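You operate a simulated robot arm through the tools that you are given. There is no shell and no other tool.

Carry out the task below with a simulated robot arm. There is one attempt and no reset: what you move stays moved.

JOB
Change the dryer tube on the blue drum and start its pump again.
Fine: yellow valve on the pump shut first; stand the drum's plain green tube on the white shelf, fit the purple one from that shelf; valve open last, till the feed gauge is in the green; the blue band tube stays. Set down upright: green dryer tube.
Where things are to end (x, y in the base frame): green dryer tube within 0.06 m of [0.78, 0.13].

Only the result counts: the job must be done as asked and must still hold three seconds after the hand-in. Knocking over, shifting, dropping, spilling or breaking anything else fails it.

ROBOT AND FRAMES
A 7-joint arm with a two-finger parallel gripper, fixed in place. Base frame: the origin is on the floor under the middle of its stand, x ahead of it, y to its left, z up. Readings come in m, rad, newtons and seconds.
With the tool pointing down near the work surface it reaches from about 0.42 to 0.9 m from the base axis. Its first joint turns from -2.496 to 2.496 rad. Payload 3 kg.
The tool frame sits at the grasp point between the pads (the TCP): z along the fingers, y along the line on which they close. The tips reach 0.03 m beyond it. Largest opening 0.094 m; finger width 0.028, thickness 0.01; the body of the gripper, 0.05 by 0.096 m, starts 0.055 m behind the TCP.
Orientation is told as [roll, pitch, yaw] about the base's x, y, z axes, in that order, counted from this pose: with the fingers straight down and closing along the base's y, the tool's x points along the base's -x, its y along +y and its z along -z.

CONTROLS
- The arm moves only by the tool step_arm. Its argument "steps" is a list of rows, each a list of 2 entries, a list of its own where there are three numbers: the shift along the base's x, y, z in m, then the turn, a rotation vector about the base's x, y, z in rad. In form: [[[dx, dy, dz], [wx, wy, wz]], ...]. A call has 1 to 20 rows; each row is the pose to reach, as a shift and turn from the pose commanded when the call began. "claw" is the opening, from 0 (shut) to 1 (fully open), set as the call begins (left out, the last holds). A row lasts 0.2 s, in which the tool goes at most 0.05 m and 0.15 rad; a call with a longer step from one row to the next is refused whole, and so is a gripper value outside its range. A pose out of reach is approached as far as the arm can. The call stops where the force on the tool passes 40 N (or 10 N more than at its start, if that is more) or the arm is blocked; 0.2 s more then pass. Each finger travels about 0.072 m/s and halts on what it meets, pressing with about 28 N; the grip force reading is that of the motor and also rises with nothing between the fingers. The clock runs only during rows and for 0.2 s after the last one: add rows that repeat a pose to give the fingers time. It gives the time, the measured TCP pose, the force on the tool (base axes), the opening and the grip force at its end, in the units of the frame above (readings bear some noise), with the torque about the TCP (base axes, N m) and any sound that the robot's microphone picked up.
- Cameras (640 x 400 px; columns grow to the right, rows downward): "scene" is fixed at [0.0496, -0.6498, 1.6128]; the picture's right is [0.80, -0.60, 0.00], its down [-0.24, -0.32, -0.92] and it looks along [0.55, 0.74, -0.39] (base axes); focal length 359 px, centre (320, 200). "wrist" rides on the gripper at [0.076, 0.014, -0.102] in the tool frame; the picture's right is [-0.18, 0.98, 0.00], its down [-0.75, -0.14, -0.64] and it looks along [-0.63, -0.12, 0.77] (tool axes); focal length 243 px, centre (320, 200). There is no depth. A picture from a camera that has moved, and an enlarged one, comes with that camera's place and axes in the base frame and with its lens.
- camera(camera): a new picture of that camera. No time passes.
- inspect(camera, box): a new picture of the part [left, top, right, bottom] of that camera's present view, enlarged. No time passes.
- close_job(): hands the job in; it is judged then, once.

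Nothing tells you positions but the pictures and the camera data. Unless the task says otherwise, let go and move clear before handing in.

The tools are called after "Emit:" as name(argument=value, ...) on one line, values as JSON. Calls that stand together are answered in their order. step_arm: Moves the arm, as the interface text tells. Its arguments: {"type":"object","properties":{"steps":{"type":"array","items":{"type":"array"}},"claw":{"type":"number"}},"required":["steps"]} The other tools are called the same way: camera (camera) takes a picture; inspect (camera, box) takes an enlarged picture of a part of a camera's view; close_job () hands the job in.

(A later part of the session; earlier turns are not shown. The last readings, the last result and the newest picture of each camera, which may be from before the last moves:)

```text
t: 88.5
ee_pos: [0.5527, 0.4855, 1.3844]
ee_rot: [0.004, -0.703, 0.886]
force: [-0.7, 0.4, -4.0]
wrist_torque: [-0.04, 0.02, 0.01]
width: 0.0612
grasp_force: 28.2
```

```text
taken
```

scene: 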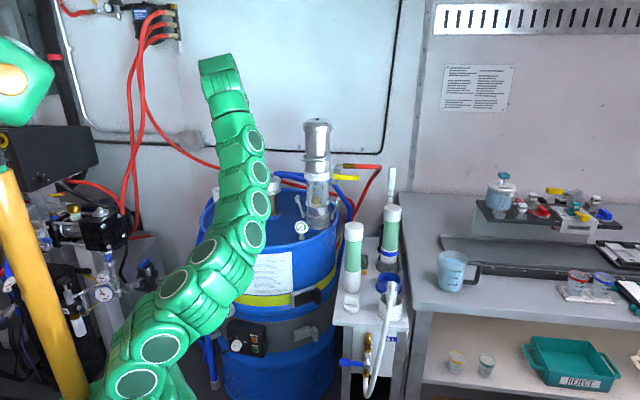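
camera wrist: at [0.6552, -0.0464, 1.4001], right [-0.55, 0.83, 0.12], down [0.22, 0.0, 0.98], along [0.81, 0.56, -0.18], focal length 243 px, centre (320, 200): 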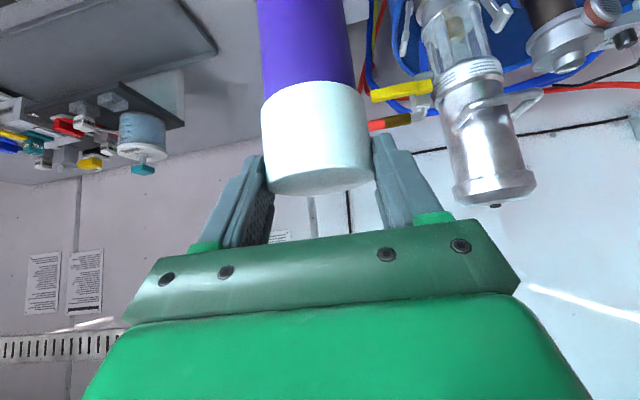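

Emit:
step_arm(steps=[[[-0.021, 0.035, 0.0], [0, 0, 0.011]], [[-0.043, 0.07, 0.0], [0, 0, 0.022]], [[-0.065, 0.105, 0.0], [0, 0, 0.033]], [[-0.085, 0.14, 0.0], [0, 0, 0.044]], [[-0.085, 0.14, 0.0], [0, 0, 0.044]]])

Emit:
camera(camera="scene")

Emit:
camera(camera="wrist")

```text
t: 89.7
ee_pos: [0.468, 0.6268, 1.387]
ee_rot: [0.003, -0.704, 0.93]
force: [-0.8, 0.0, -3.7]
wrist_torque: [-0.04, 0.02, 0.01]
width: 0.0611
grasp_force: 28.0
```

```text
taken
```

scene: 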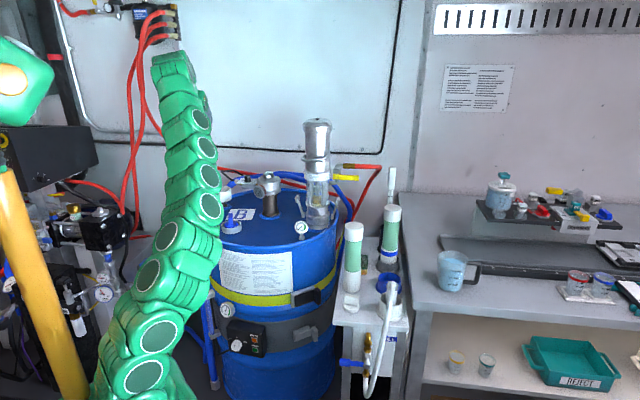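

```text
taken
camera wrist: at [0.3824, 0.5344, 1.4159], right [-0.71, 0.7, 0.12], down [0.21, 0.04, 0.98], along [0.68, 0.71, -0.18], focal length 243 px, centre (320, 200)
```

wrist: 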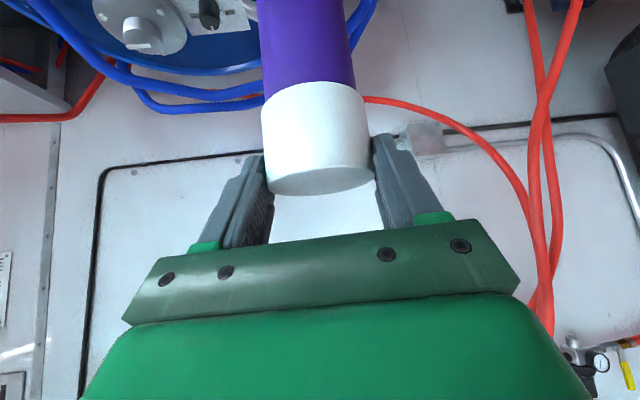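

The purple tube is now on the drum side, on the radial line to the empty cup at about (0.583, 0.775), rim z 1.045. The reach there is limited, so I'll tilt the tube's top slightly inward (about 11°) for entry and straighten it as it goes in. First I'll tilt and move outward at height.

Emit:
step_arm(steps=[[[0.01, 0.012, -0.005], [0.04, -0.03, -0.001]], [[0.02, 0.025, -0.012], [0.08, -0.06, -0.002]], [[0.03, 0.038, -0.02], [0.12, -0.09, -0.003]], [[0.043, 0.052, -0.027], [0.16, -0.12, -0.004]], [[0.043, 0.052, -0.027], [0.16, -0.12, -0.004]], [[0.043, 0.052, -0.027], [0.16, -0.12, -0.004]]])

Emit:
camera(camera="scene")

Emit:
inspect(camera="scene", box=[180, 90, 270, 220])

```text
t: 91.1
ee_pos: [0.513, 0.6776, 1.3576]
ee_rot: [0.004, -0.902, 0.925]
force: [-0.4, -0.6, -4.2]
wrist_torque: [-0.1, 0.07, 0.01]
width: 0.0611
grasp_force: 28.2
```

```text
taken
```

scene: 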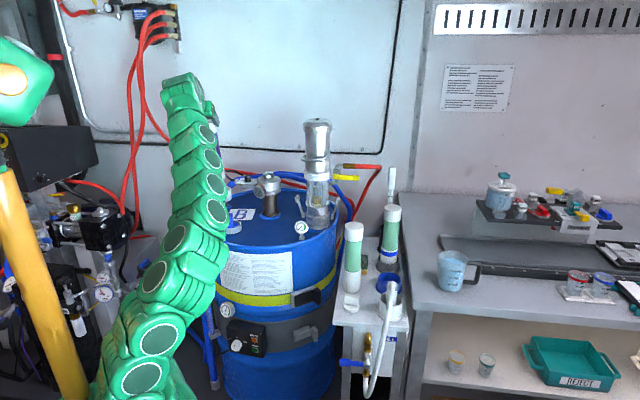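

```text
3.08 times, centred on (225, 155) of scene
camera zoom: at [0.0496, -0.6498, 1.6128], right [0.8, -0.6, 0.0], down [-0.24, -0.32, -0.92], along [0.55, 0.74, -0.39], focal length 1104 px, centre (612, 338)
```

zoom: 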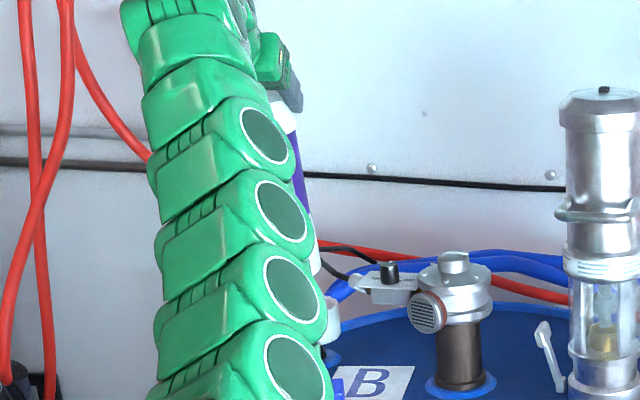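

The forearm hides the cup from the scene camera, so I'll rely on measured geometry. I'll check from the wrist view how the tube sits in the grip.

Emit:
inspect(camera="wrist", box=[230, 0, 410, 240])

Emit:
inspect(camera="wrist", box=[240, 80, 400, 220])

Emit:
inspect(camera="scene", box=[205, 120, 245, 220])

```text
1.67 times, centred on (320, 120) of wrist
camera zoom: at [0.4245, 0.584, 1.3626], right [-0.72, 0.68, 0.15], down [0.09, -0.12, 0.99], along [0.69, 0.72, 0.02], focal length 404 px, centre (320, 333)
```

zoom: 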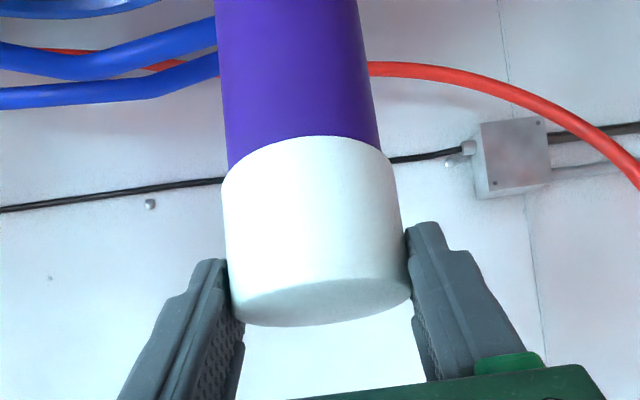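

```text
2.86 times, centred on (320, 150) of wrist
camera zoom: at [0.4245, 0.584, 1.3626], right [-0.72, 0.68, 0.15], down [0.09, -0.12, 0.99], along [0.69, 0.72, 0.02], focal length 693 px, centre (320, 343)
```

zoom: 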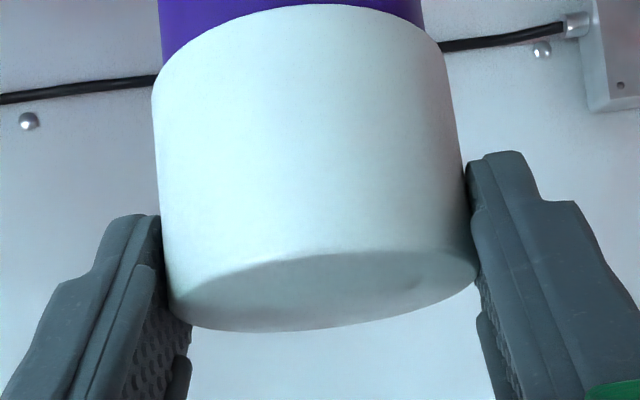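

```text
4.00 times, centred on (225, 170) of scene
camera zoom: at [0.0496, -0.6498, 1.6128], right [0.8, -0.6, 0.0], down [-0.24, -0.32, -0.92], along [0.55, 0.74, -0.39], focal length 1435 px, centre (700, 320)
```

zoom: 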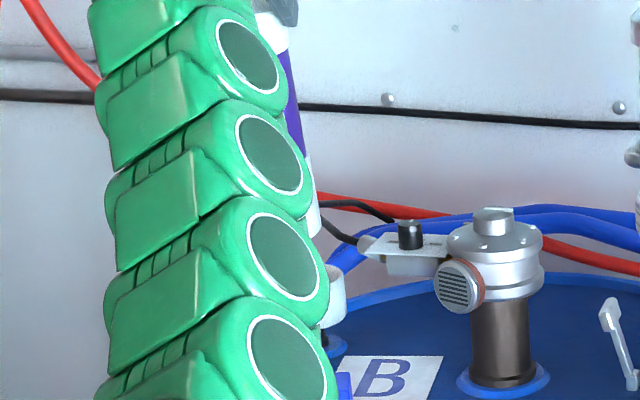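

The tube is straight in the grip: its top is 6 mm below the TCP and its axis 9 mm ahead of it. From that I have a TCP path into the cup. I'll move out to just above the cup, still tilted.

Emit:
step_arm(steps=[[[0.012, 0.017, 0.0], [0, 0, 0]], [[0.024, 0.034, -0.003], [0, 0, 0]], [[0.0346, 0.0503, -0.006], [0, 0, 0]], [[0.0346, 0.0503, -0.018], [0, 0, 0]], [[0.0346, 0.0503, -0.018], [0, 0, 0]], [[0.0346, 0.0503, -0.018], [0, 0, 0]]])

Emit:
inspect(camera="scene", box=[190, 100, 260, 220])

Emit:
camera(camera="wrist")

```text
t: 92.5
ee_pos: [0.5483, 0.7278, 1.3386]
ee_rot: [0.003, -0.903, 0.925]
force: [0.0, -0.5, -3.4]
wrist_torque: [-0.12, 0.08, -0.03]
width: 0.0613
grasp_force: 27.5
```

```text
3.33 times, centred on (225, 160) of scene
camera zoom: at [0.0496, -0.6498, 1.6128], right [0.8, -0.6, 0.0], down [-0.24, -0.32, -0.92], along [0.55, 0.74, -0.39], focal length 1196 px, centre (637, 333)
```

zoom: 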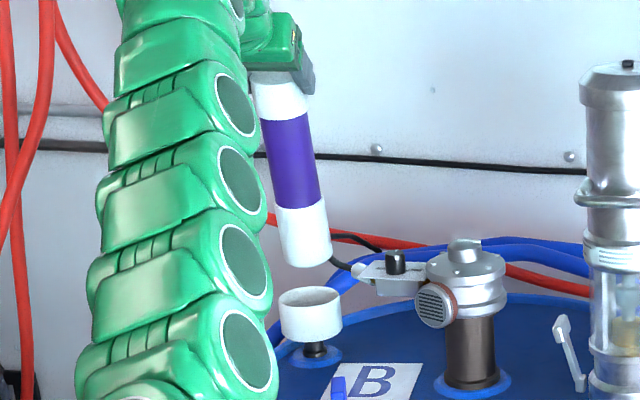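

```text
taken
camera wrist: at [0.4597, 0.6344, 1.3433], right [-0.72, 0.68, 0.15], down [0.09, -0.12, 0.99], along [0.69, 0.72, 0.02], focal length 243 px, centre (320, 200)
```

wrist: 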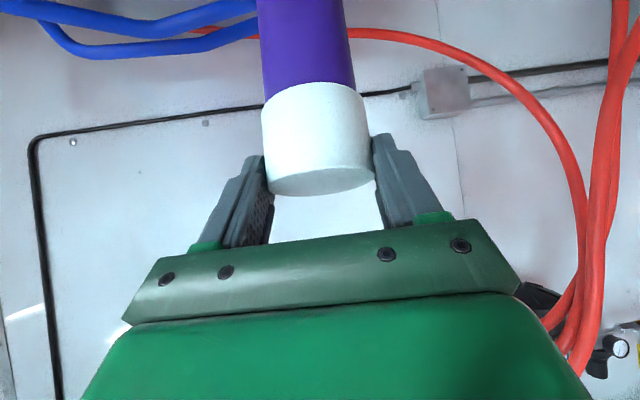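

Both the tube's lower end and the cup are now visible. I'll zoom in to check their alignment.

Emit:
inspect(camera="scene", box=[200, 160, 240, 205])

Emit:
inspect(camera="scene", box=[200, 110, 240, 170])

```text
8.89 times, centred on (220, 182) of scene
camera zoom: at [0.0496, -0.6498, 1.6128], right [0.8, -0.6, 0.0], down [-0.24, -0.32, -0.92], along [0.55, 0.74, -0.39], focal length 3188 px, centre (1209, 356)
```

zoom: 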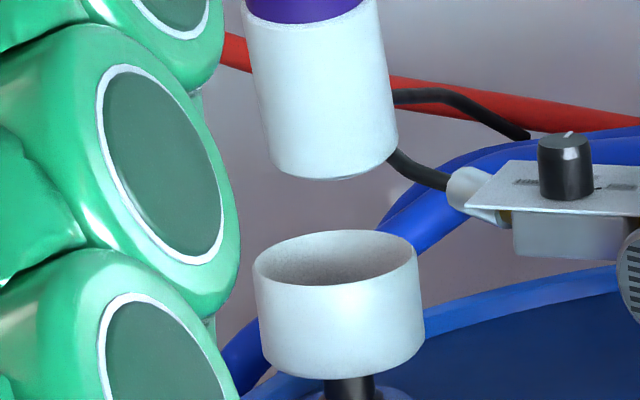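

```text
6.67 times, centred on (220, 140) of scene
camera zoom: at [0.0496, -0.6498, 1.6128], right [0.8, -0.6, 0.0], down [-0.24, -0.32, -0.92], along [0.55, 0.74, -0.39], focal length 2391 px, centre (987, 600)
```

zoom: 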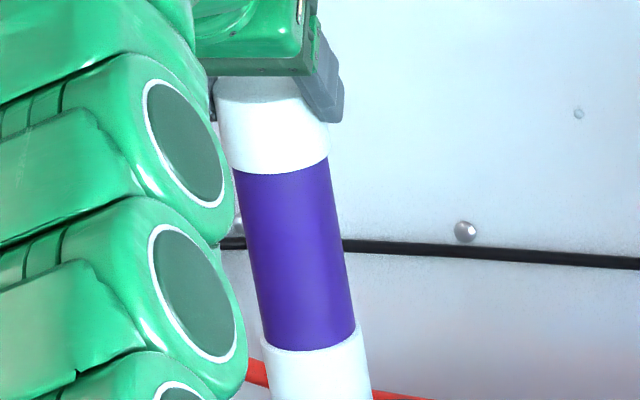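

The tube end is about 6 cm above the rim and 4–5 mm to the right of the cup's centre. I'll shift it left by that and lower to just above the rim.

Emit:
step_arm(steps=[[[-0.0036, 0.0027, -0.01], [0, 0, 0]], [[-0.0036, 0.0027, -0.025], [0, 0, 0]], [[-0.0036, 0.0027, -0.042], [0, 0, 0]], [[-0.0036, 0.0027, -0.042], [0, 0, 0]], [[-0.0036, 0.0027, -0.042], [0, 0, 0]]])

Emit:
inspect(camera="scene", box=[200, 160, 240, 205])

```text
t: 93.7
ee_pos: [0.5437, 0.7308, 1.2982]
ee_rot: [0.003, -0.902, 0.925]
force: [0.1, 0.3, -4.4]
wrist_torque: [-0.1, 0.07, -0.01]
width: 0.0612
grasp_force: 27.7
```

```text
8.89 times, centred on (220, 182) of scene
camera zoom: at [0.0496, -0.6498, 1.6128], right [0.8, -0.6, 0.0], down [-0.24, -0.32, -0.92], along [0.55, 0.74, -0.39], focal length 3188 px, centre (1209, 356)
```

zoom: 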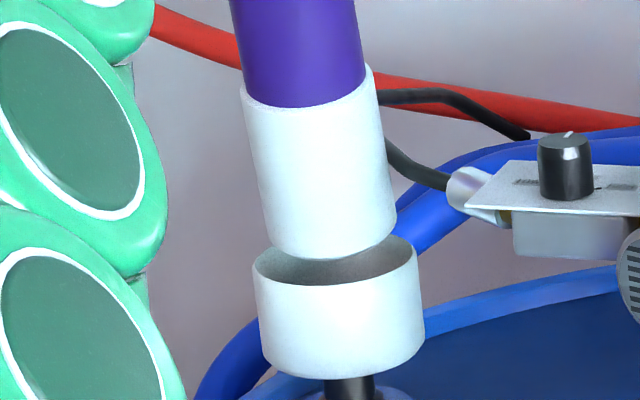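

The tube end is centred over the cup and about 18 mm above the rim. I'll lower it to the rim level.

Emit:
step_arm(steps=[[[0, 0, -0.007], [0, 0, 0]], [[0, 0, -0.014], [0, 0, 0]], [[0, 0, -0.02], [0, 0, 0]], [[0, 0, -0.02], [0, 0, 0]]])

Emit:
inspect(camera="scene", box=[200, 160, 240, 205])

```text
t: 94.7
ee_pos: [0.5452, 0.731, 1.2788]
ee_rot: [0.004, -0.904, 0.925]
force: [0.5, 4.1, -1.0]
wrist_torque: [0.9, 0.09, 0.08]
width: 0.0613
grasp_force: 27.9
```

```text
8.89 times, centred on (220, 182) of scene
camera zoom: at [0.0496, -0.6498, 1.6128], right [0.8, -0.6, 0.0], down [-0.24, -0.32, -0.92], along [0.55, 0.74, -0.39], focal length 3188 px, centre (1209, 356)
```

zoom: 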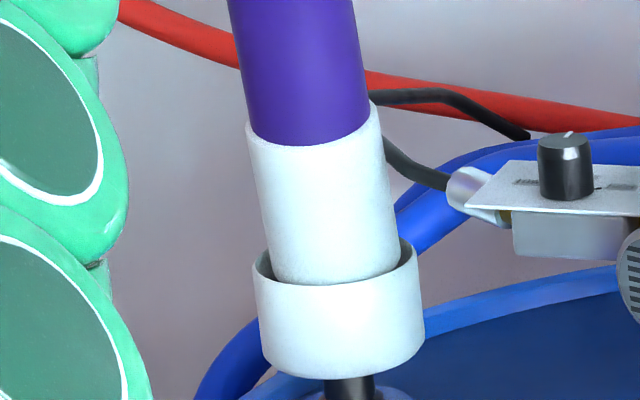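

Light contact: the tube is pressing on the near wall of the cup (4 N outward push). I'll shift outward 5 mm and recheck the force.

Emit:
step_arm(steps=[[[0.0012, 0.0016, 0.002], [0, 0, 0]], [[0.003, 0.004, 0.002], [0, 0, 0]], [[0.003, 0.004, 0.0], [0, 0, 0]], [[0.003, 0.004, 0.0], [0, 0, 0]]])

Emit:
inspect(camera="scene", box=[200, 160, 240, 205])

```text
t: 95.7
ee_pos: [0.5481, 0.7343, 1.2777]
ee_rot: [0.001, -0.902, 0.925]
force: [0.4, -0.4, -4.2]
wrist_torque: [-0.1, 0.09, 0.0]
width: 0.0615
grasp_force: 27.8
```

```text
8.89 times, centred on (220, 182) of scene
camera zoom: at [0.0496, -0.6498, 1.6128], right [0.8, -0.6, 0.0], down [-0.24, -0.32, -0.92], along [0.55, 0.74, -0.39], focal length 3188 px, centre (1209, 356)
```

zoom: 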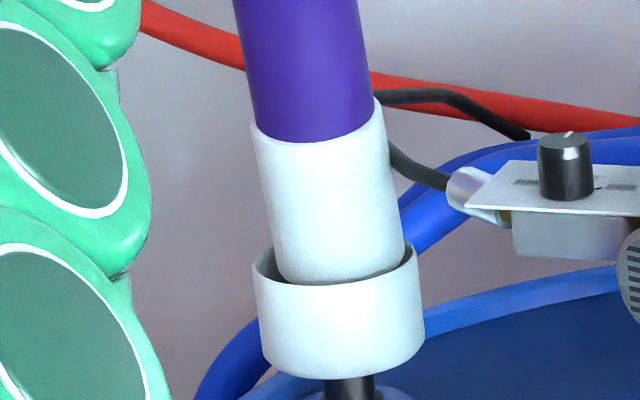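

Contact is gone and only the weight remains. I'll go deeper by about 12 mm while straightening the tilt a little.

Emit:
step_arm(steps=[[[0.002, 0.0035, -0.004], [-0.011, 0.008, 0]], [[0.0038, 0.0065, -0.008], [-0.022, 0.016, 0]], [[0.0052, 0.0095, -0.0117], [-0.032, 0.024, 0]], [[0.0052, 0.0095, -0.0117], [-0.032, 0.024, 0]], [[0.0052, 0.0095, -0.0117], [-0.032, 0.024, 0]]])

Emit:
inspect(camera="scene", box=[200, 160, 240, 205])

```text
t: 96.9
ee_pos: [0.5529, 0.7441, 1.2658]
ee_rot: [0.005, -0.864, 0.924]
force: [-0.7, 0.0, -3.7]
wrist_torque: [-0.1, 0.03, 0.02]
width: 0.0616
grasp_force: 27.9
```

```text
8.89 times, centred on (220, 182) of scene
camera zoom: at [0.0496, -0.6498, 1.6128], right [0.8, -0.6, 0.0], down [-0.24, -0.32, -0.92], along [0.55, 0.74, -0.39], focal length 3188 px, centre (1209, 356)
```

zoom: 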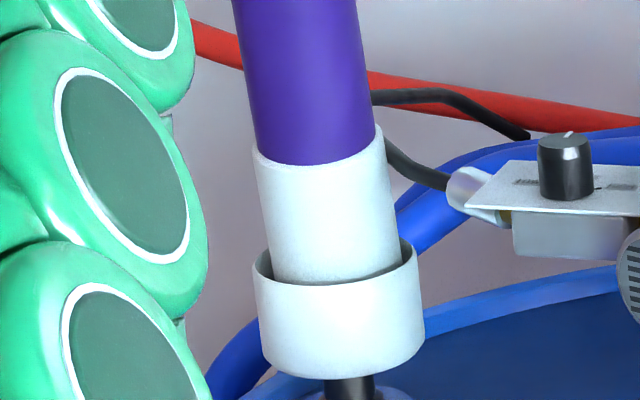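

It's entering cleanly and centred. Next stage: deeper and straighter again.

Emit:
step_arm(steps=[[[0.002, 0.0026, -0.004], [-0.011, 0.008, 0]], [[0.004, 0.0052, -0.008], [-0.022, 0.016, 0]], [[0.0058, 0.0077, -0.0113], [-0.032, 0.024, 0]], [[0.0058, 0.0077, -0.0113], [-0.032, 0.024, 0]], [[0.0058, 0.0077, -0.0113], [-0.032, 0.024, 0]]])

Emit:
inspect(camera="scene", box=[200, 160, 240, 205])

```text
t: 98.1
ee_pos: [0.5565, 0.7523, 1.2541]
ee_rot: [0.003, -0.824, 0.926]
force: [0.1, -0.8, -3.6]
wrist_torque: [-0.11, 0.05, 0.03]
width: 0.0612
grasp_force: 28.0
```

```text
8.89 times, centred on (220, 182) of scene
camera zoom: at [0.0496, -0.6498, 1.6128], right [0.8, -0.6, 0.0], down [-0.24, -0.32, -0.92], along [0.55, 0.74, -0.39], focal length 3188 px, centre (1209, 356)
```

zoom: 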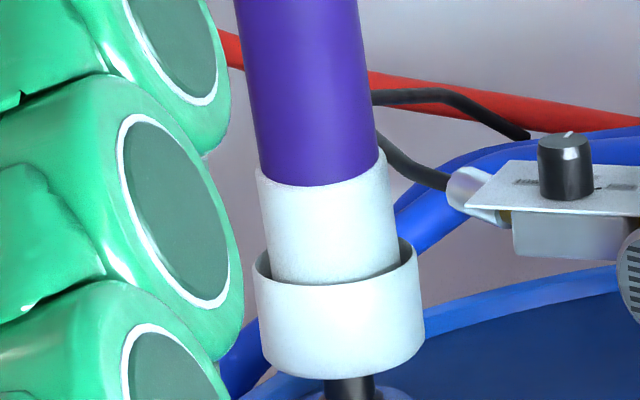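

The seating depth already looks close to where the green tube sat. I'll straighten the tilt further at this height, then settle down gently.

Emit:
step_arm(steps=[[[0.002, 0.0026, -0.001], [-0.011, 0.008, 0]], [[0.004, 0.0052, -0.002], [-0.022, 0.016, 0]], [[0.0058, 0.0076, -0.003], [-0.032, 0.024, 0]], [[0.0058, 0.0076, -0.003], [-0.032, 0.024, 0]]])

Emit:
inspect(camera="scene", box=[200, 160, 240, 205])

```text
t: 99.1
ee_pos: [0.5649, 0.7605, 1.2512]
ee_rot: [0.001, -0.78, 0.928]
force: [-0.6, -0.7, -3.3]
wrist_torque: [-0.07, 0.05, 0.01]
width: 0.0614
grasp_force: 27.8
```

```text
8.89 times, centred on (220, 182) of scene
camera zoom: at [0.0496, -0.6498, 1.6128], right [0.8, -0.6, 0.0], down [-0.24, -0.32, -0.92], along [0.55, 0.74, -0.39], focal length 3188 px, centre (1209, 356)
```

zoom: 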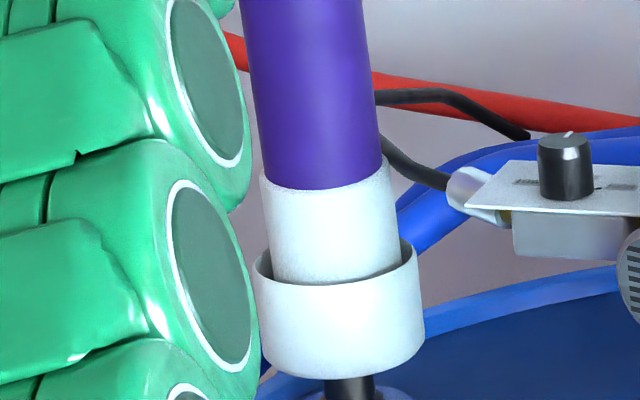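

Emit:
step_arm(steps=[[[0.0015, 0.002, -0.003], [-0.008, 0.006, 0]], [[0.003, 0.004, -0.006], [-0.016, 0.012, 0]], [[0.0043, 0.0058, -0.009], [-0.024, 0.018, 0]], [[0.0043, 0.0058, -0.009], [-0.024, 0.018, 0]]])

Emit:
inspect(camera="scene", box=[200, 160, 240, 205])

```text
t: 100.1
ee_pos: [0.5685, 0.7653, 1.2464]
ee_rot: [0.004, -0.755, 0.927]
force: [-0.9, 3.8, 26.6]
wrist_torque: [0.77, 0.32, -0.11]
width: 0.0617
grasp_force: 28.0
```

```text
8.89 times, centred on (220, 182) of scene
camera zoom: at [0.0496, -0.6498, 1.6128], right [0.8, -0.6, 0.0], down [-0.24, -0.32, -0.92], along [0.55, 0.74, -0.39], focal length 3188 px, centre (1209, 356)
```

zoom: 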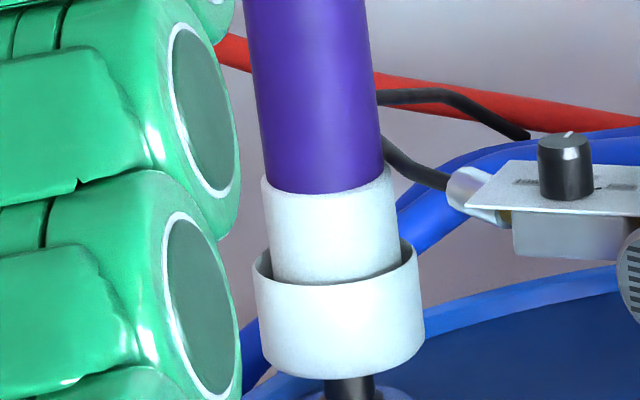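

The tube has reached the cup floor (about 30 N net). I'll ease off 2 mm and straighten the last few degrees.

Emit:
step_arm(steps=[[[0.0, 0.0, 0.002], [0, 0, 0]], [[0.002, 0.0027, 0.002], [-0.012, 0.009, 0]], [[0.004, 0.0053, 0.002], [-0.024, 0.018, 0]], [[0.004, 0.0053, 0.002], [-0.024, 0.018, 0]]])

Emit:
camera(camera="wrist")

Emit:
inspect(camera="scene", box=[190, 110, 260, 210])

```text
t: 101.1
ee_pos: [0.5737, 0.7716, 1.244]
ee_rot: [0.002, -0.721, 0.925]
force: [-0.5, -0.5, -0.9]
wrist_torque: [-0.21, 0.27, -0.04]
width: 0.0611
grasp_force: 28.6
```

```text
taken
camera wrist: at [0.4871, 0.6789, 1.2715], right [-0.7, 0.7, 0.12], down [0.2, 0.03, 0.98], along [0.68, 0.71, -0.16], focal length 243 px, centre (320, 200)
```

wrist: 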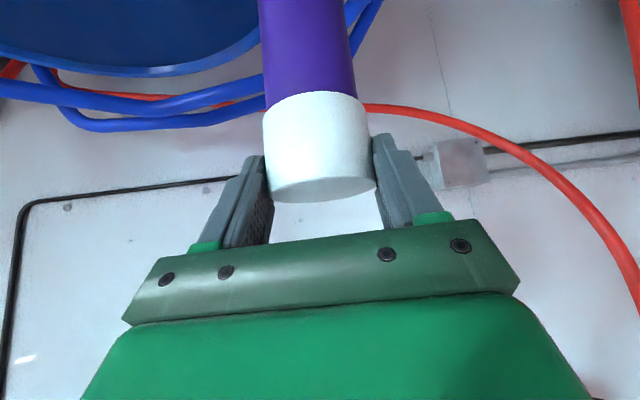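

```text
4.00 times, centred on (225, 160) of scene
camera zoom: at [0.0496, -0.6498, 1.6128], right [0.8, -0.6, 0.0], down [-0.24, -0.32, -0.92], along [0.55, 0.74, -0.39], focal length 1435 px, centre (700, 360)
```

zoom: 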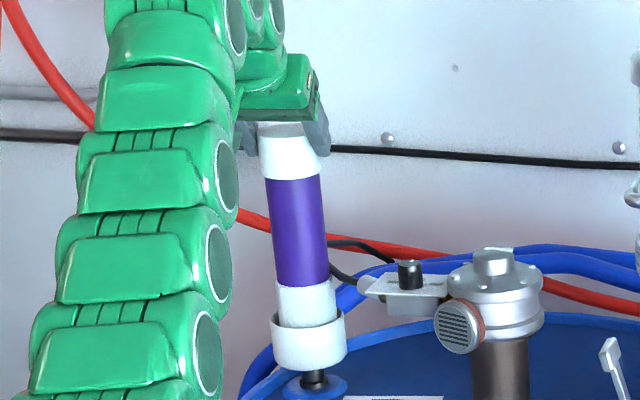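

The tube is nearly vertical and mostly resting on the cup floor. I'll press down gently to make sure it's fully seated.

Emit:
step_arm(steps=[[[0.0, 0.0, -0.001], [0, 0, 0]], [[0.0, 0.0, -0.003], [0, 0, 0]], [[0.0, 0.0, -0.003], [0, 0, 0]]])

Emit:
inspect(camera="scene", box=[200, 160, 240, 205])

```text
t: 101.9
ee_pos: [0.5717, 0.7701, 1.2437]
ee_rot: [0.003, -0.727, 0.926]
force: [-0.3, 2.9, 6.6]
wrist_torque: [0.49, 0.25, -0.04]
width: 0.061
grasp_force: 27.9
```

```text
8.89 times, centred on (220, 182) of scene
camera zoom: at [0.0496, -0.6498, 1.6128], right [0.8, -0.6, 0.0], down [-0.24, -0.32, -0.92], along [0.55, 0.74, -0.39], focal length 3188 px, centre (1209, 356)
```

zoom: 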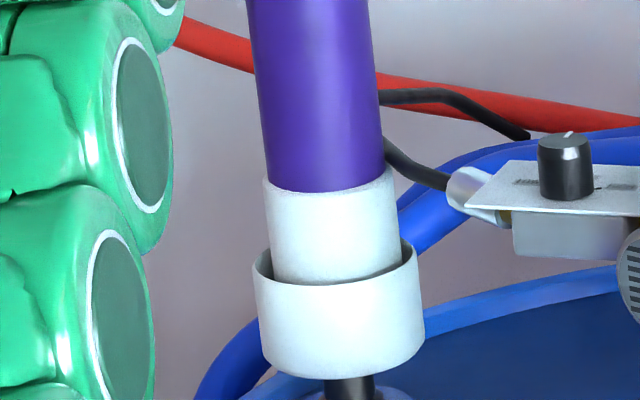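

The tube is seated with about 10 N net down. I'll open the gripper.

Emit:
step_arm(steps=[[[0, 0, 0], [0, 0, 0]], [[0, 0, 0], [0, 0, 0]], [[0, 0, 0], [0, 0, 0]], [[0, 0, 0], [0, 0, 0]]], claw=1)

Emit:
camera(camera="wrist")

Emit:
inspect(camera="scene", box=[190, 110, 260, 210])

```text
t: 102.9
ee_pos: [0.5733, 0.7711, 1.2426]
ee_rot: [0.002, -0.721, 0.926]
force: [0.5, 0.8, 0.5]
wrist_torque: [0.05, -0.01, 0.01]
width: 0.094
grasp_force: 0.0
```

```text
taken
camera wrist: at [0.4866, 0.6793, 1.2698], right [-0.7, 0.7, 0.12], down [0.2, 0.03, 0.98], along [0.68, 0.71, -0.16], focal length 243 px, centre (320, 200)
```

wrist: 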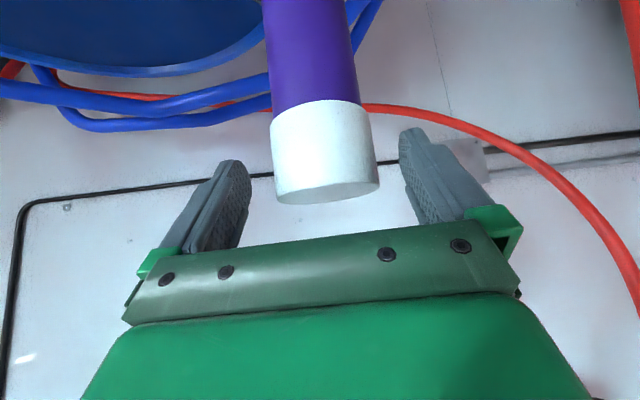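

```text
4.00 times, centred on (225, 160) of scene
camera zoom: at [0.0496, -0.6498, 1.6128], right [0.8, -0.6, 0.0], down [-0.24, -0.32, -0.92], along [0.55, 0.74, -0.39], focal length 1435 px, centre (700, 360)
```

zoom: 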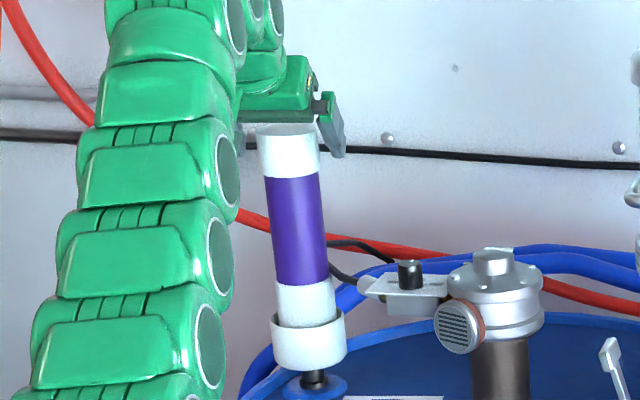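

The purple tube stands in the drum cup on its own. I'll back out along the tool direction.

Emit:
step_arm(steps=[[[-0.012, -0.016, 0.004], [0, 0, 0]], [[-0.03, -0.04, 0.012], [0, 0, 0]], [[-0.055, -0.073, 0.025], [0, 0, 0]], [[-0.08, -0.106, 0.045], [0, 0, 0]], [[-0.1, -0.133, 0.075], [0, 0, 0]], [[-0.1, -0.133, 0.075], [0, 0, 0]]])

Emit:
camera(camera="wrist")

Emit:
camera(camera="scene")

```text
t: 104.3
ee_pos: [0.473, 0.638, 1.3174]
ee_rot: [0.002, -0.723, 0.927]
force: [-0.6, -0.5, -0.2]
wrist_torque: [-0.02, 0.01, 0.01]
width: 0.0942
grasp_force: 0.0
```

```text
taken
camera wrist: at [0.3864, 0.5464, 1.3442], right [-0.7, 0.7, 0.12], down [0.2, 0.03, 0.98], along [0.68, 0.71, -0.16], focal length 243 px, centre (320, 200)
```

wrist: 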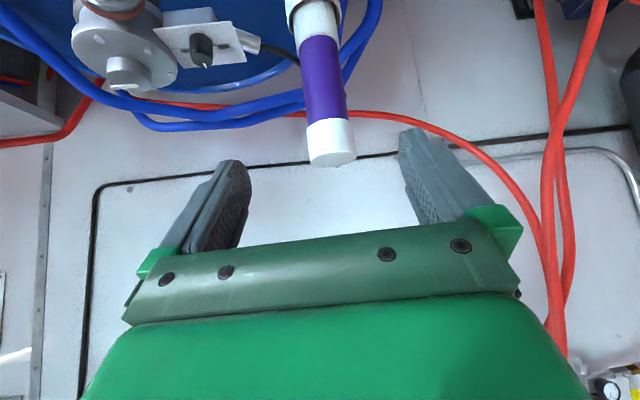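

```text
taken
```

scene: 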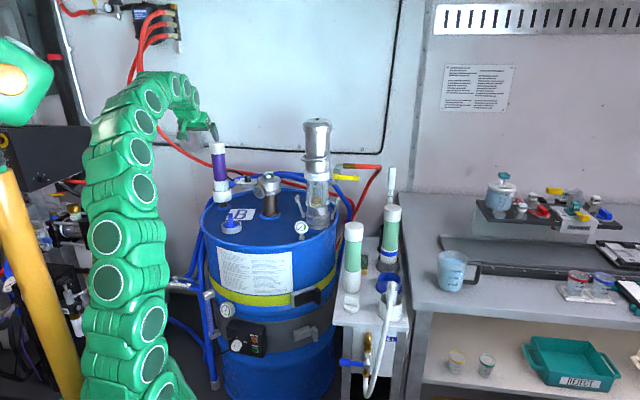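

The purple tube is fitted. I'll verify it and the shelf before going for the valve.

Emit:
inspect(camera="scene", box=[190, 125, 260, 215])

Emit:
inspect(camera="scene", box=[330, 160, 420, 330])

Emit:
inspect(camera="scene", box=[270, 110, 390, 250])

```text
4.44 times, centred on (225, 170) of scene
camera zoom: at [0.0496, -0.6498, 1.6128], right [0.8, -0.6, 0.0], down [-0.24, -0.32, -0.92], along [0.55, 0.74, -0.39], focal length 1594 px, centre (742, 333)
```

zoom: 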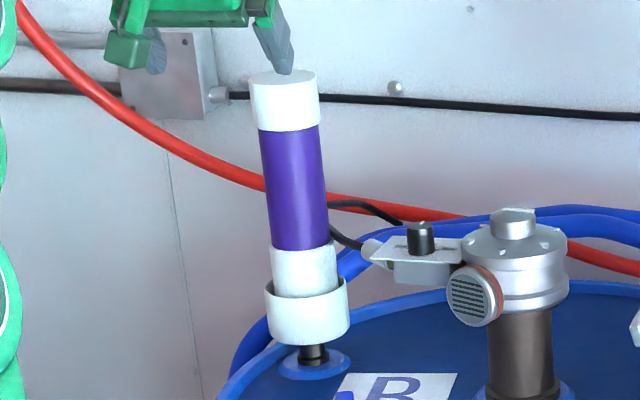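

```text
2.35 times, centred on (375, 245) of scene
camera zoom: at [0.0496, -0.6498, 1.6128], right [0.8, -0.6, 0.0], down [-0.24, -0.32, -0.92], along [0.55, 0.74, -0.39], focal length 844 px, centre (191, 94)
```

zoom: 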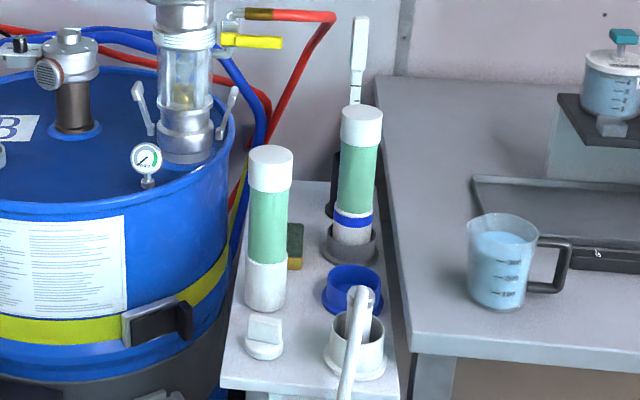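

```text
2.86 times, centred on (330, 180) of scene
camera zoom: at [0.0496, -0.6498, 1.6128], right [0.8, -0.6, 0.0], down [-0.24, -0.32, -0.92], along [0.55, 0.74, -0.39], focal length 1025 px, centre (291, 257)
```

zoom: 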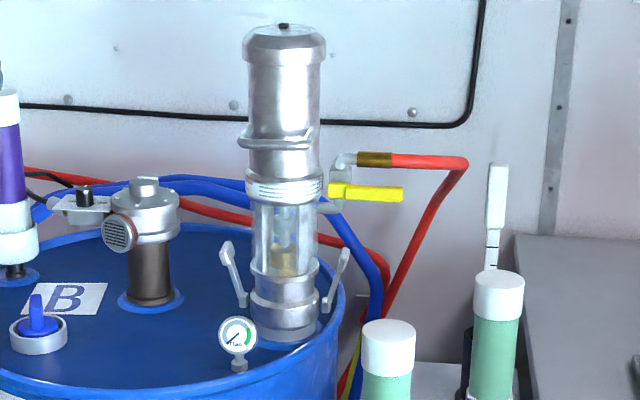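

The purple tube sits in the cup, the green tube stands on the shelf, the blue-band tube is untouched and the lever is horizontal. Now I'll move back toward the valve in stages.

Emit:
step_arm(steps=[[[-0.005, -0.035, 0.004], [0.006, -0.005, -0.01]], [[0.0, -0.075, 0.008], [0.012, -0.01, -0.02]], [[0.005, -0.115, 0.012], [0.018, -0.015, -0.03]], [[0.012, -0.155, 0.016], [0.024, -0.02, -0.045]], [[0.02, -0.195, 0.02], [0.03, -0.025, -0.06]], [[0.027, -0.218, 0.02], [0.036, -0.03, -0.075]], [[0.027, -0.218, 0.02], [0.036, -0.03, -0.075]]], claw=0)

Emit:
camera(camera="scene")

```text
t: 105.9
ee_pos: [0.4979, 0.4209, 1.3385]
ee_rot: [0.003, -0.772, 0.85]
force: [0.5, 0.4, 0.4]
wrist_torque: [-0.01, 0.03, -0.01]
width: 0.0001
grasp_force: 27.7
```

```text
taken
```

scene: 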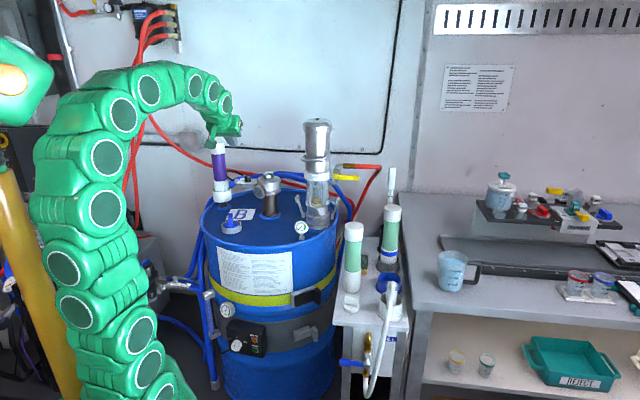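

The arm is in the original arched shape again. I'll continue toward the valve, flattening the tool.

Emit:
step_arm(steps=[[[0.018, -0.04, 0.0], [0.025, -0.022, -0.007]], [[0.037, -0.08, 0.0], [0.05, -0.045, -0.015]], [[0.058, -0.122, -0.004], [0.076, -0.067, -0.022]], [[0.082, -0.165, -0.008], [0.102, -0.09, -0.03]], [[0.082, -0.165, -0.008], [0.102, -0.09, -0.03]]])

Emit:
camera(camera="scene")

```text
t: 107.1
ee_pos: [0.5806, 0.2546, 1.329]
ee_rot: [0.003, -0.906, 0.82]
force: [0.0, 0.6, 0.4]
wrist_torque: [0.01, -0.04, 0.01]
width: 0.0002
grasp_force: 28.4
```

```text
taken
```

scene: 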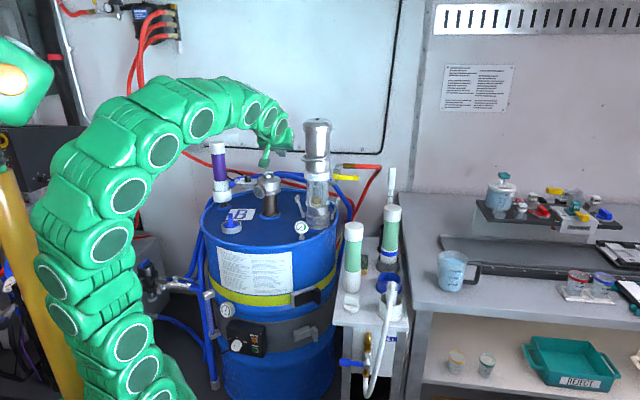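

Emit:
step_arm(steps=[[[0.03, -0.024, -0.007], [0.025, -0.024, -0.005]], [[0.06, -0.048, -0.014], [0.05, -0.048, -0.01]], [[0.09, -0.072, -0.021], [0.076, -0.072, -0.015]], [[0.119, -0.095, -0.029], [0.102, -0.0955, -0.02]], [[0.119, -0.095, -0.029], [0.102, -0.0955, -0.02]]])

Emit:
camera(camera="scene")

Emit:
camera(camera="wrist")

```text
t: 108.3
ee_pos: [0.7021, 0.1599, 1.2987]
ee_rot: [0.005, -1.047, 0.797]
force: [0.1, -0.5, 0.1]
wrist_torque: [-0.02, -0.04, -0.02]
width: 0.0
grasp_force: 28.1
```

```text
taken
```

scene: 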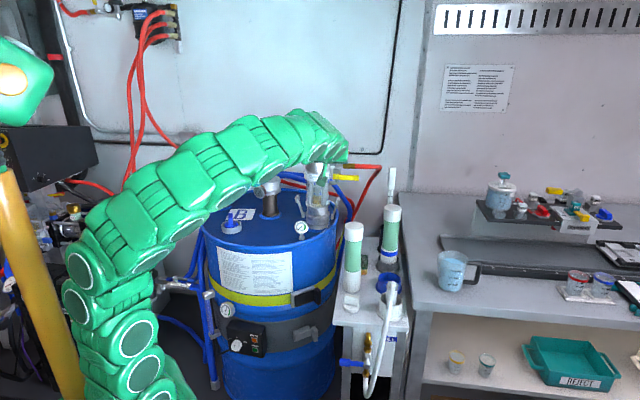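

```text
taken
camera wrist: at [0.6036, 0.0786, 1.2847], right [-0.64, 0.75, 0.16], down [-0.02, -0.23, 0.97], along [0.77, 0.62, 0.16], focal length 243 px, centre (320, 200)
```

wrist: 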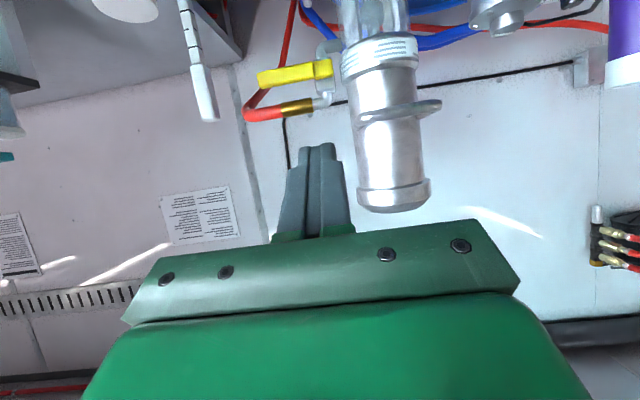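

The lever is clearly visible, with its tip near (0.90, 0.25, 1.17). I'll move the closed fingers to a standoff just in front of and above the lever.

Emit:
step_arm(steps=[[[0.03, 0.011, -0.007], [0, 0, 0]], [[0.06, 0.022, -0.014], [0, 0, 0]], [[0.09, 0.033, -0.021], [0, 0, 0]], [[0.12, 0.043, -0.029], [0, 0, 0]], [[0.12, 0.043, -0.029], [0, 0, 0]]])

Emit:
camera(camera="wrist")

Emit:
inspect(camera="scene", box=[270, 110, 390, 250])

```text
t: 109.5
ee_pos: [0.821, 0.2023, 1.2716]
ee_rot: [0.007, -1.046, 0.797]
force: [0.9, -0.1, -0.2]
wrist_torque: [0.01, 0.01, -0.03]
width: 0.0
grasp_force: 27.9
```

```text
taken
camera wrist: at [0.7228, 0.122, 1.2582], right [-0.64, 0.75, 0.16], down [-0.02, -0.23, 0.97], along [0.77, 0.62, 0.16], focal length 243 px, centre (320, 200)
```

wrist: 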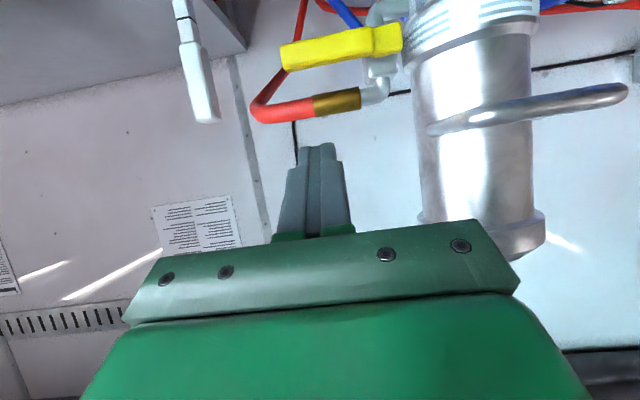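

```text
2.86 times, centred on (330, 180) of scene
camera zoom: at [0.0496, -0.6498, 1.6128], right [0.8, -0.6, 0.0], down [-0.24, -0.32, -0.92], along [0.55, 0.74, -0.39], focal length 1025 px, centre (291, 257)
```

zoom: 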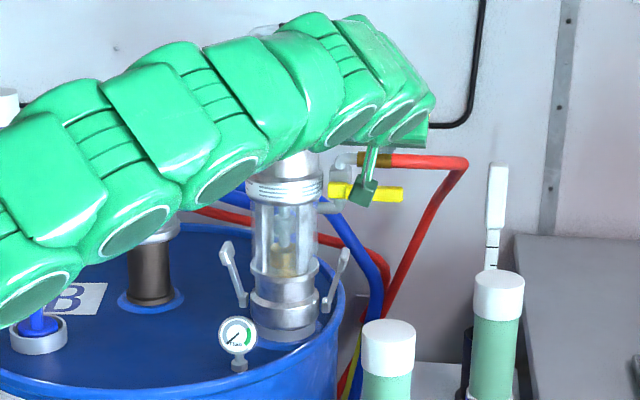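

I'll advance the fingertips to just above the lever near its outer end.

Emit:
step_arm(steps=[[[0.015, 0.0163, -0.0125], [0, 0, 0]], [[0.03, 0.0327, -0.026], [0, 0, 0]], [[0.045, 0.049, -0.04], [0, 0, 0]], [[0.045, 0.049, -0.04], [0, 0, 0]]])

Emit:
camera(camera="wrist")

Emit:
inspect(camera="scene", box=[270, 130, 390, 250])

```text
t: 110.5
ee_pos: [0.8644, 0.2526, 1.2318]
ee_rot: [0.007, -1.046, 0.798]
force: [-0.1, 0.5, 0.3]
wrist_torque: [-0.01, 0.02, 0.02]
width: 0.0002
grasp_force: 27.7
```

```text
taken
camera wrist: at [0.7666, 0.1697, 1.2184], right [-0.64, 0.75, 0.16], down [-0.02, -0.23, 0.97], along [0.77, 0.62, 0.16], focal length 243 px, centre (320, 200)
```

wrist: 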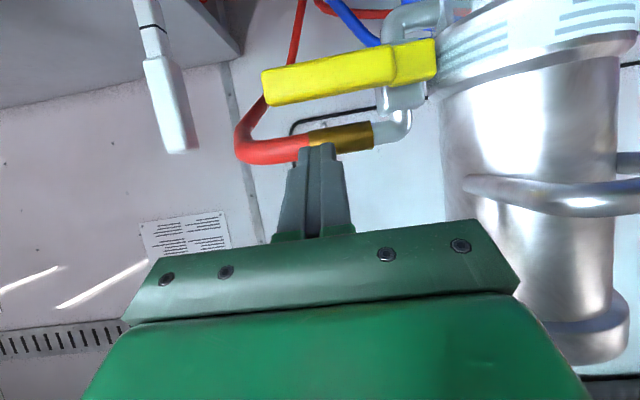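

```text
3.33 times, centred on (330, 190) of scene
camera zoom: at [0.0496, -0.6498, 1.6128], right [0.8, -0.6, 0.0], down [-0.24, -0.32, -0.92], along [0.55, 0.74, -0.39], focal length 1196 px, centre (287, 233)
```

zoom: 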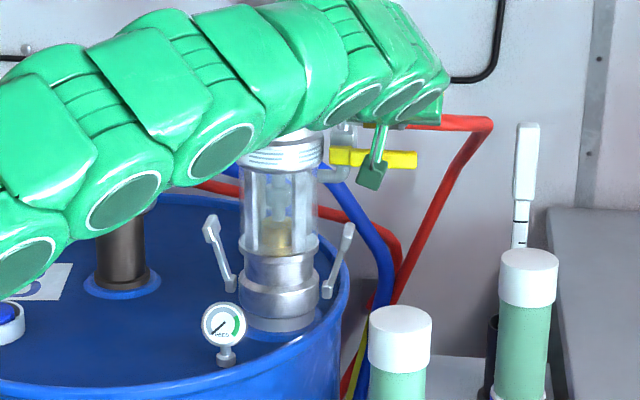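

The closed fingertips sit about 2 cm above the lever, overlapping its plane. I'll push it down to about 60° first and watch the gauge.

Emit:
step_arm(steps=[[[0, 0, -0.0095], [0, 0, 0]], [[0, 0, -0.0189], [0, 0, 0]], [[0.0008, -0.0008, -0.026], [0, 0, 0]], [[0.0016, -0.0017, -0.0325], [0, 0, 0]], [[0.001, -0.001, -0.039], [0, 0, 0]], [[0.0002, -0.0002, -0.0461], [0, 0, 0]], [[0.0002, -0.0002, -0.0461], [0, 0, 0]]])

Emit:
camera(camera="wrist")

Emit:
inspect(camera="scene", box=[270, 130, 390, 250])

```text
t: 112.1
ee_pos: [0.8652, 0.2523, 1.1857]
ee_rot: [0.007, -1.046, 0.799]
force: [-0.4, 0.3, 0.7]
wrist_torque: [0.0, -0.04, 0.01]
width: 0.0
grasp_force: 28.4
```

```text
taken
camera wrist: at [0.7671, 0.1704, 1.1713], right [-0.64, 0.75, 0.16], down [-0.02, -0.23, 0.97], along [0.77, 0.62, 0.16], focal length 243 px, centre (320, 200)
```

wrist: 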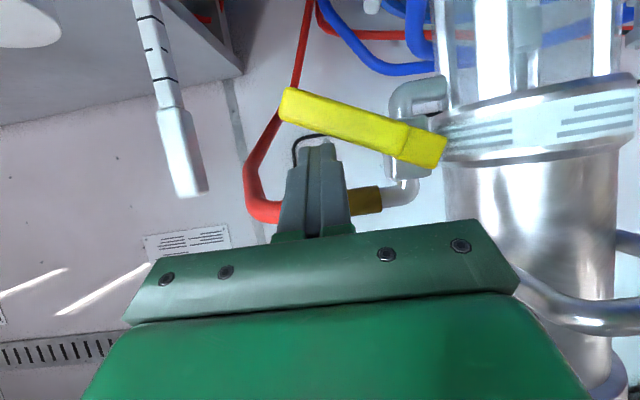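

```text
3.33 times, centred on (330, 190) of scene
camera zoom: at [0.0496, -0.6498, 1.6128], right [0.8, -0.6, 0.0], down [-0.24, -0.32, -0.92], along [0.55, 0.74, -0.39], focal length 1196 px, centre (287, 233)
```

zoom: 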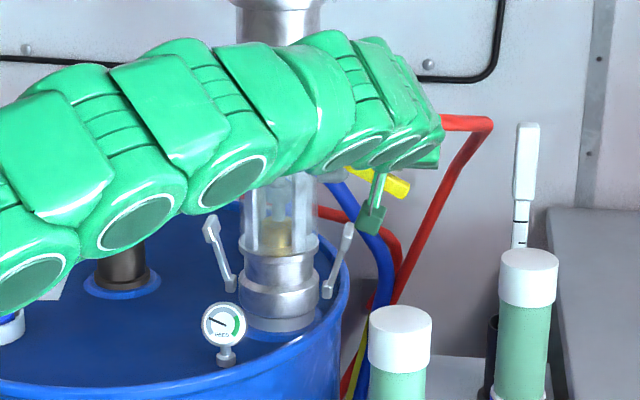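

The lever is turning and the needle is rising. I'll continue along the arc to about 30°.

Emit:
step_arm(steps=[[[-0.0017, 0.0018, -0.007], [0, 0, 0]], [[-0.0034, 0.0036, -0.0135], [0, 0, 0]], [[-0.0065, 0.0069, -0.0195], [0, 0, 0]], [[-0.0096, 0.0102, -0.0247], [0, 0, 0]], [[-0.0096, 0.0102, -0.0247], [0, 0, 0]]])

Emit:
camera(camera="wrist")

Emit:
inspect(camera="scene", box=[270, 130, 390, 250])

```text
t: 113.3
ee_pos: [0.8557, 0.2612, 1.1596]
ee_rot: [0.006, -1.047, 0.798]
force: [-0.4, 0.4, -0.4]
wrist_torque: [0.0, -0.01, 0.02]
width: 0.0
grasp_force: 28.0
```

```text
taken
camera wrist: at [0.7573, 0.1802, 1.1463], right [-0.64, 0.75, 0.16], down [-0.02, -0.23, 0.97], along [0.77, 0.62, 0.16], focal length 243 px, centre (320, 200)
```

wrist: 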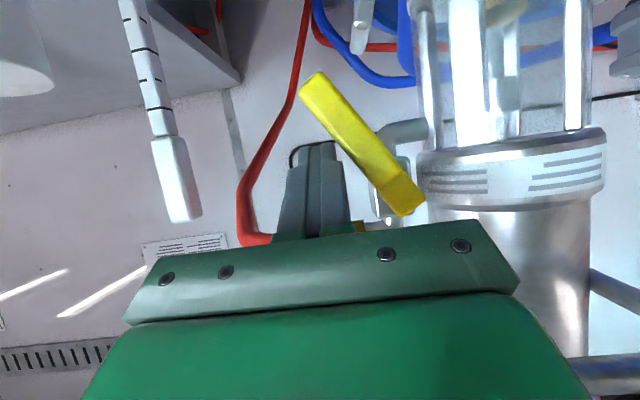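

```text
3.33 times, centred on (330, 190) of scene
camera zoom: at [0.0496, -0.6498, 1.6128], right [0.8, -0.6, 0.0], down [-0.24, -0.32, -0.92], along [0.55, 0.74, -0.39], focal length 1196 px, centre (287, 233)
```

zoom: 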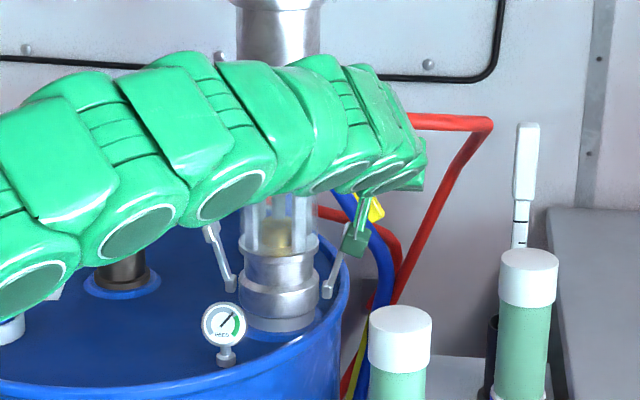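

The needle is at the edge of the green. I'll push further toward vertical.

Emit:
step_arm(steps=[[[-0.0043, 0.0046, -0.003], [0, 0, 0]], [[-0.0086, 0.0091, -0.006], [0, 0, 0]], [[-0.012, 0.0127, -0.008], [0, 0, 0]], [[-0.012, 0.0127, -0.008], [0, 0, 0]]])

Emit:
camera(camera="wrist")

Emit:
inspect(camera="scene", box=[280, 190, 330, 240])

```text
t: 114.3
ee_pos: [0.8431, 0.2744, 1.1531]
ee_rot: [0.007, -1.044, 0.797]
force: [0.2, 0.2, 0.9]
wrist_torque: [-0.01, 0.01, -0.03]
width: 0.0001
grasp_force: 28.9
```

```text
taken
camera wrist: at [0.7451, 0.1933, 1.1392], right [-0.64, 0.75, 0.16], down [-0.02, -0.23, 0.97], along [0.77, 0.62, 0.16], focal length 243 px, centre (320, 200)
```

wrist: 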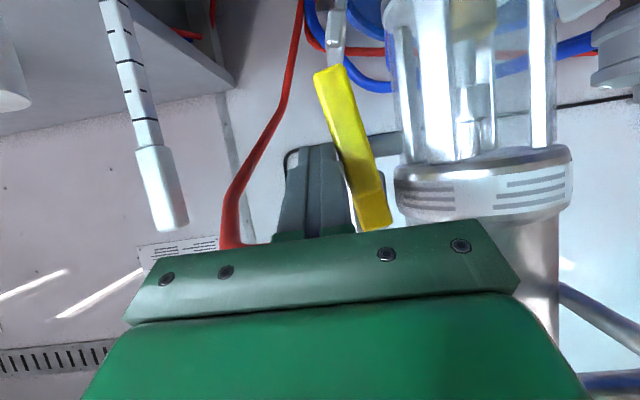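

```text
8.00 times, centred on (305, 215) of scene
camera zoom: at [0.0496, -0.6498, 1.6128], right [0.8, -0.6, 0.0], down [-0.24, -0.32, -0.92], along [0.55, 0.74, -0.39], focal length 2870 px, centre (440, 80)
```

zoom: 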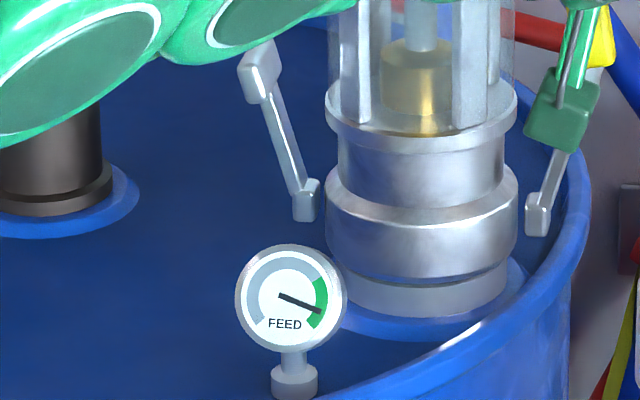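

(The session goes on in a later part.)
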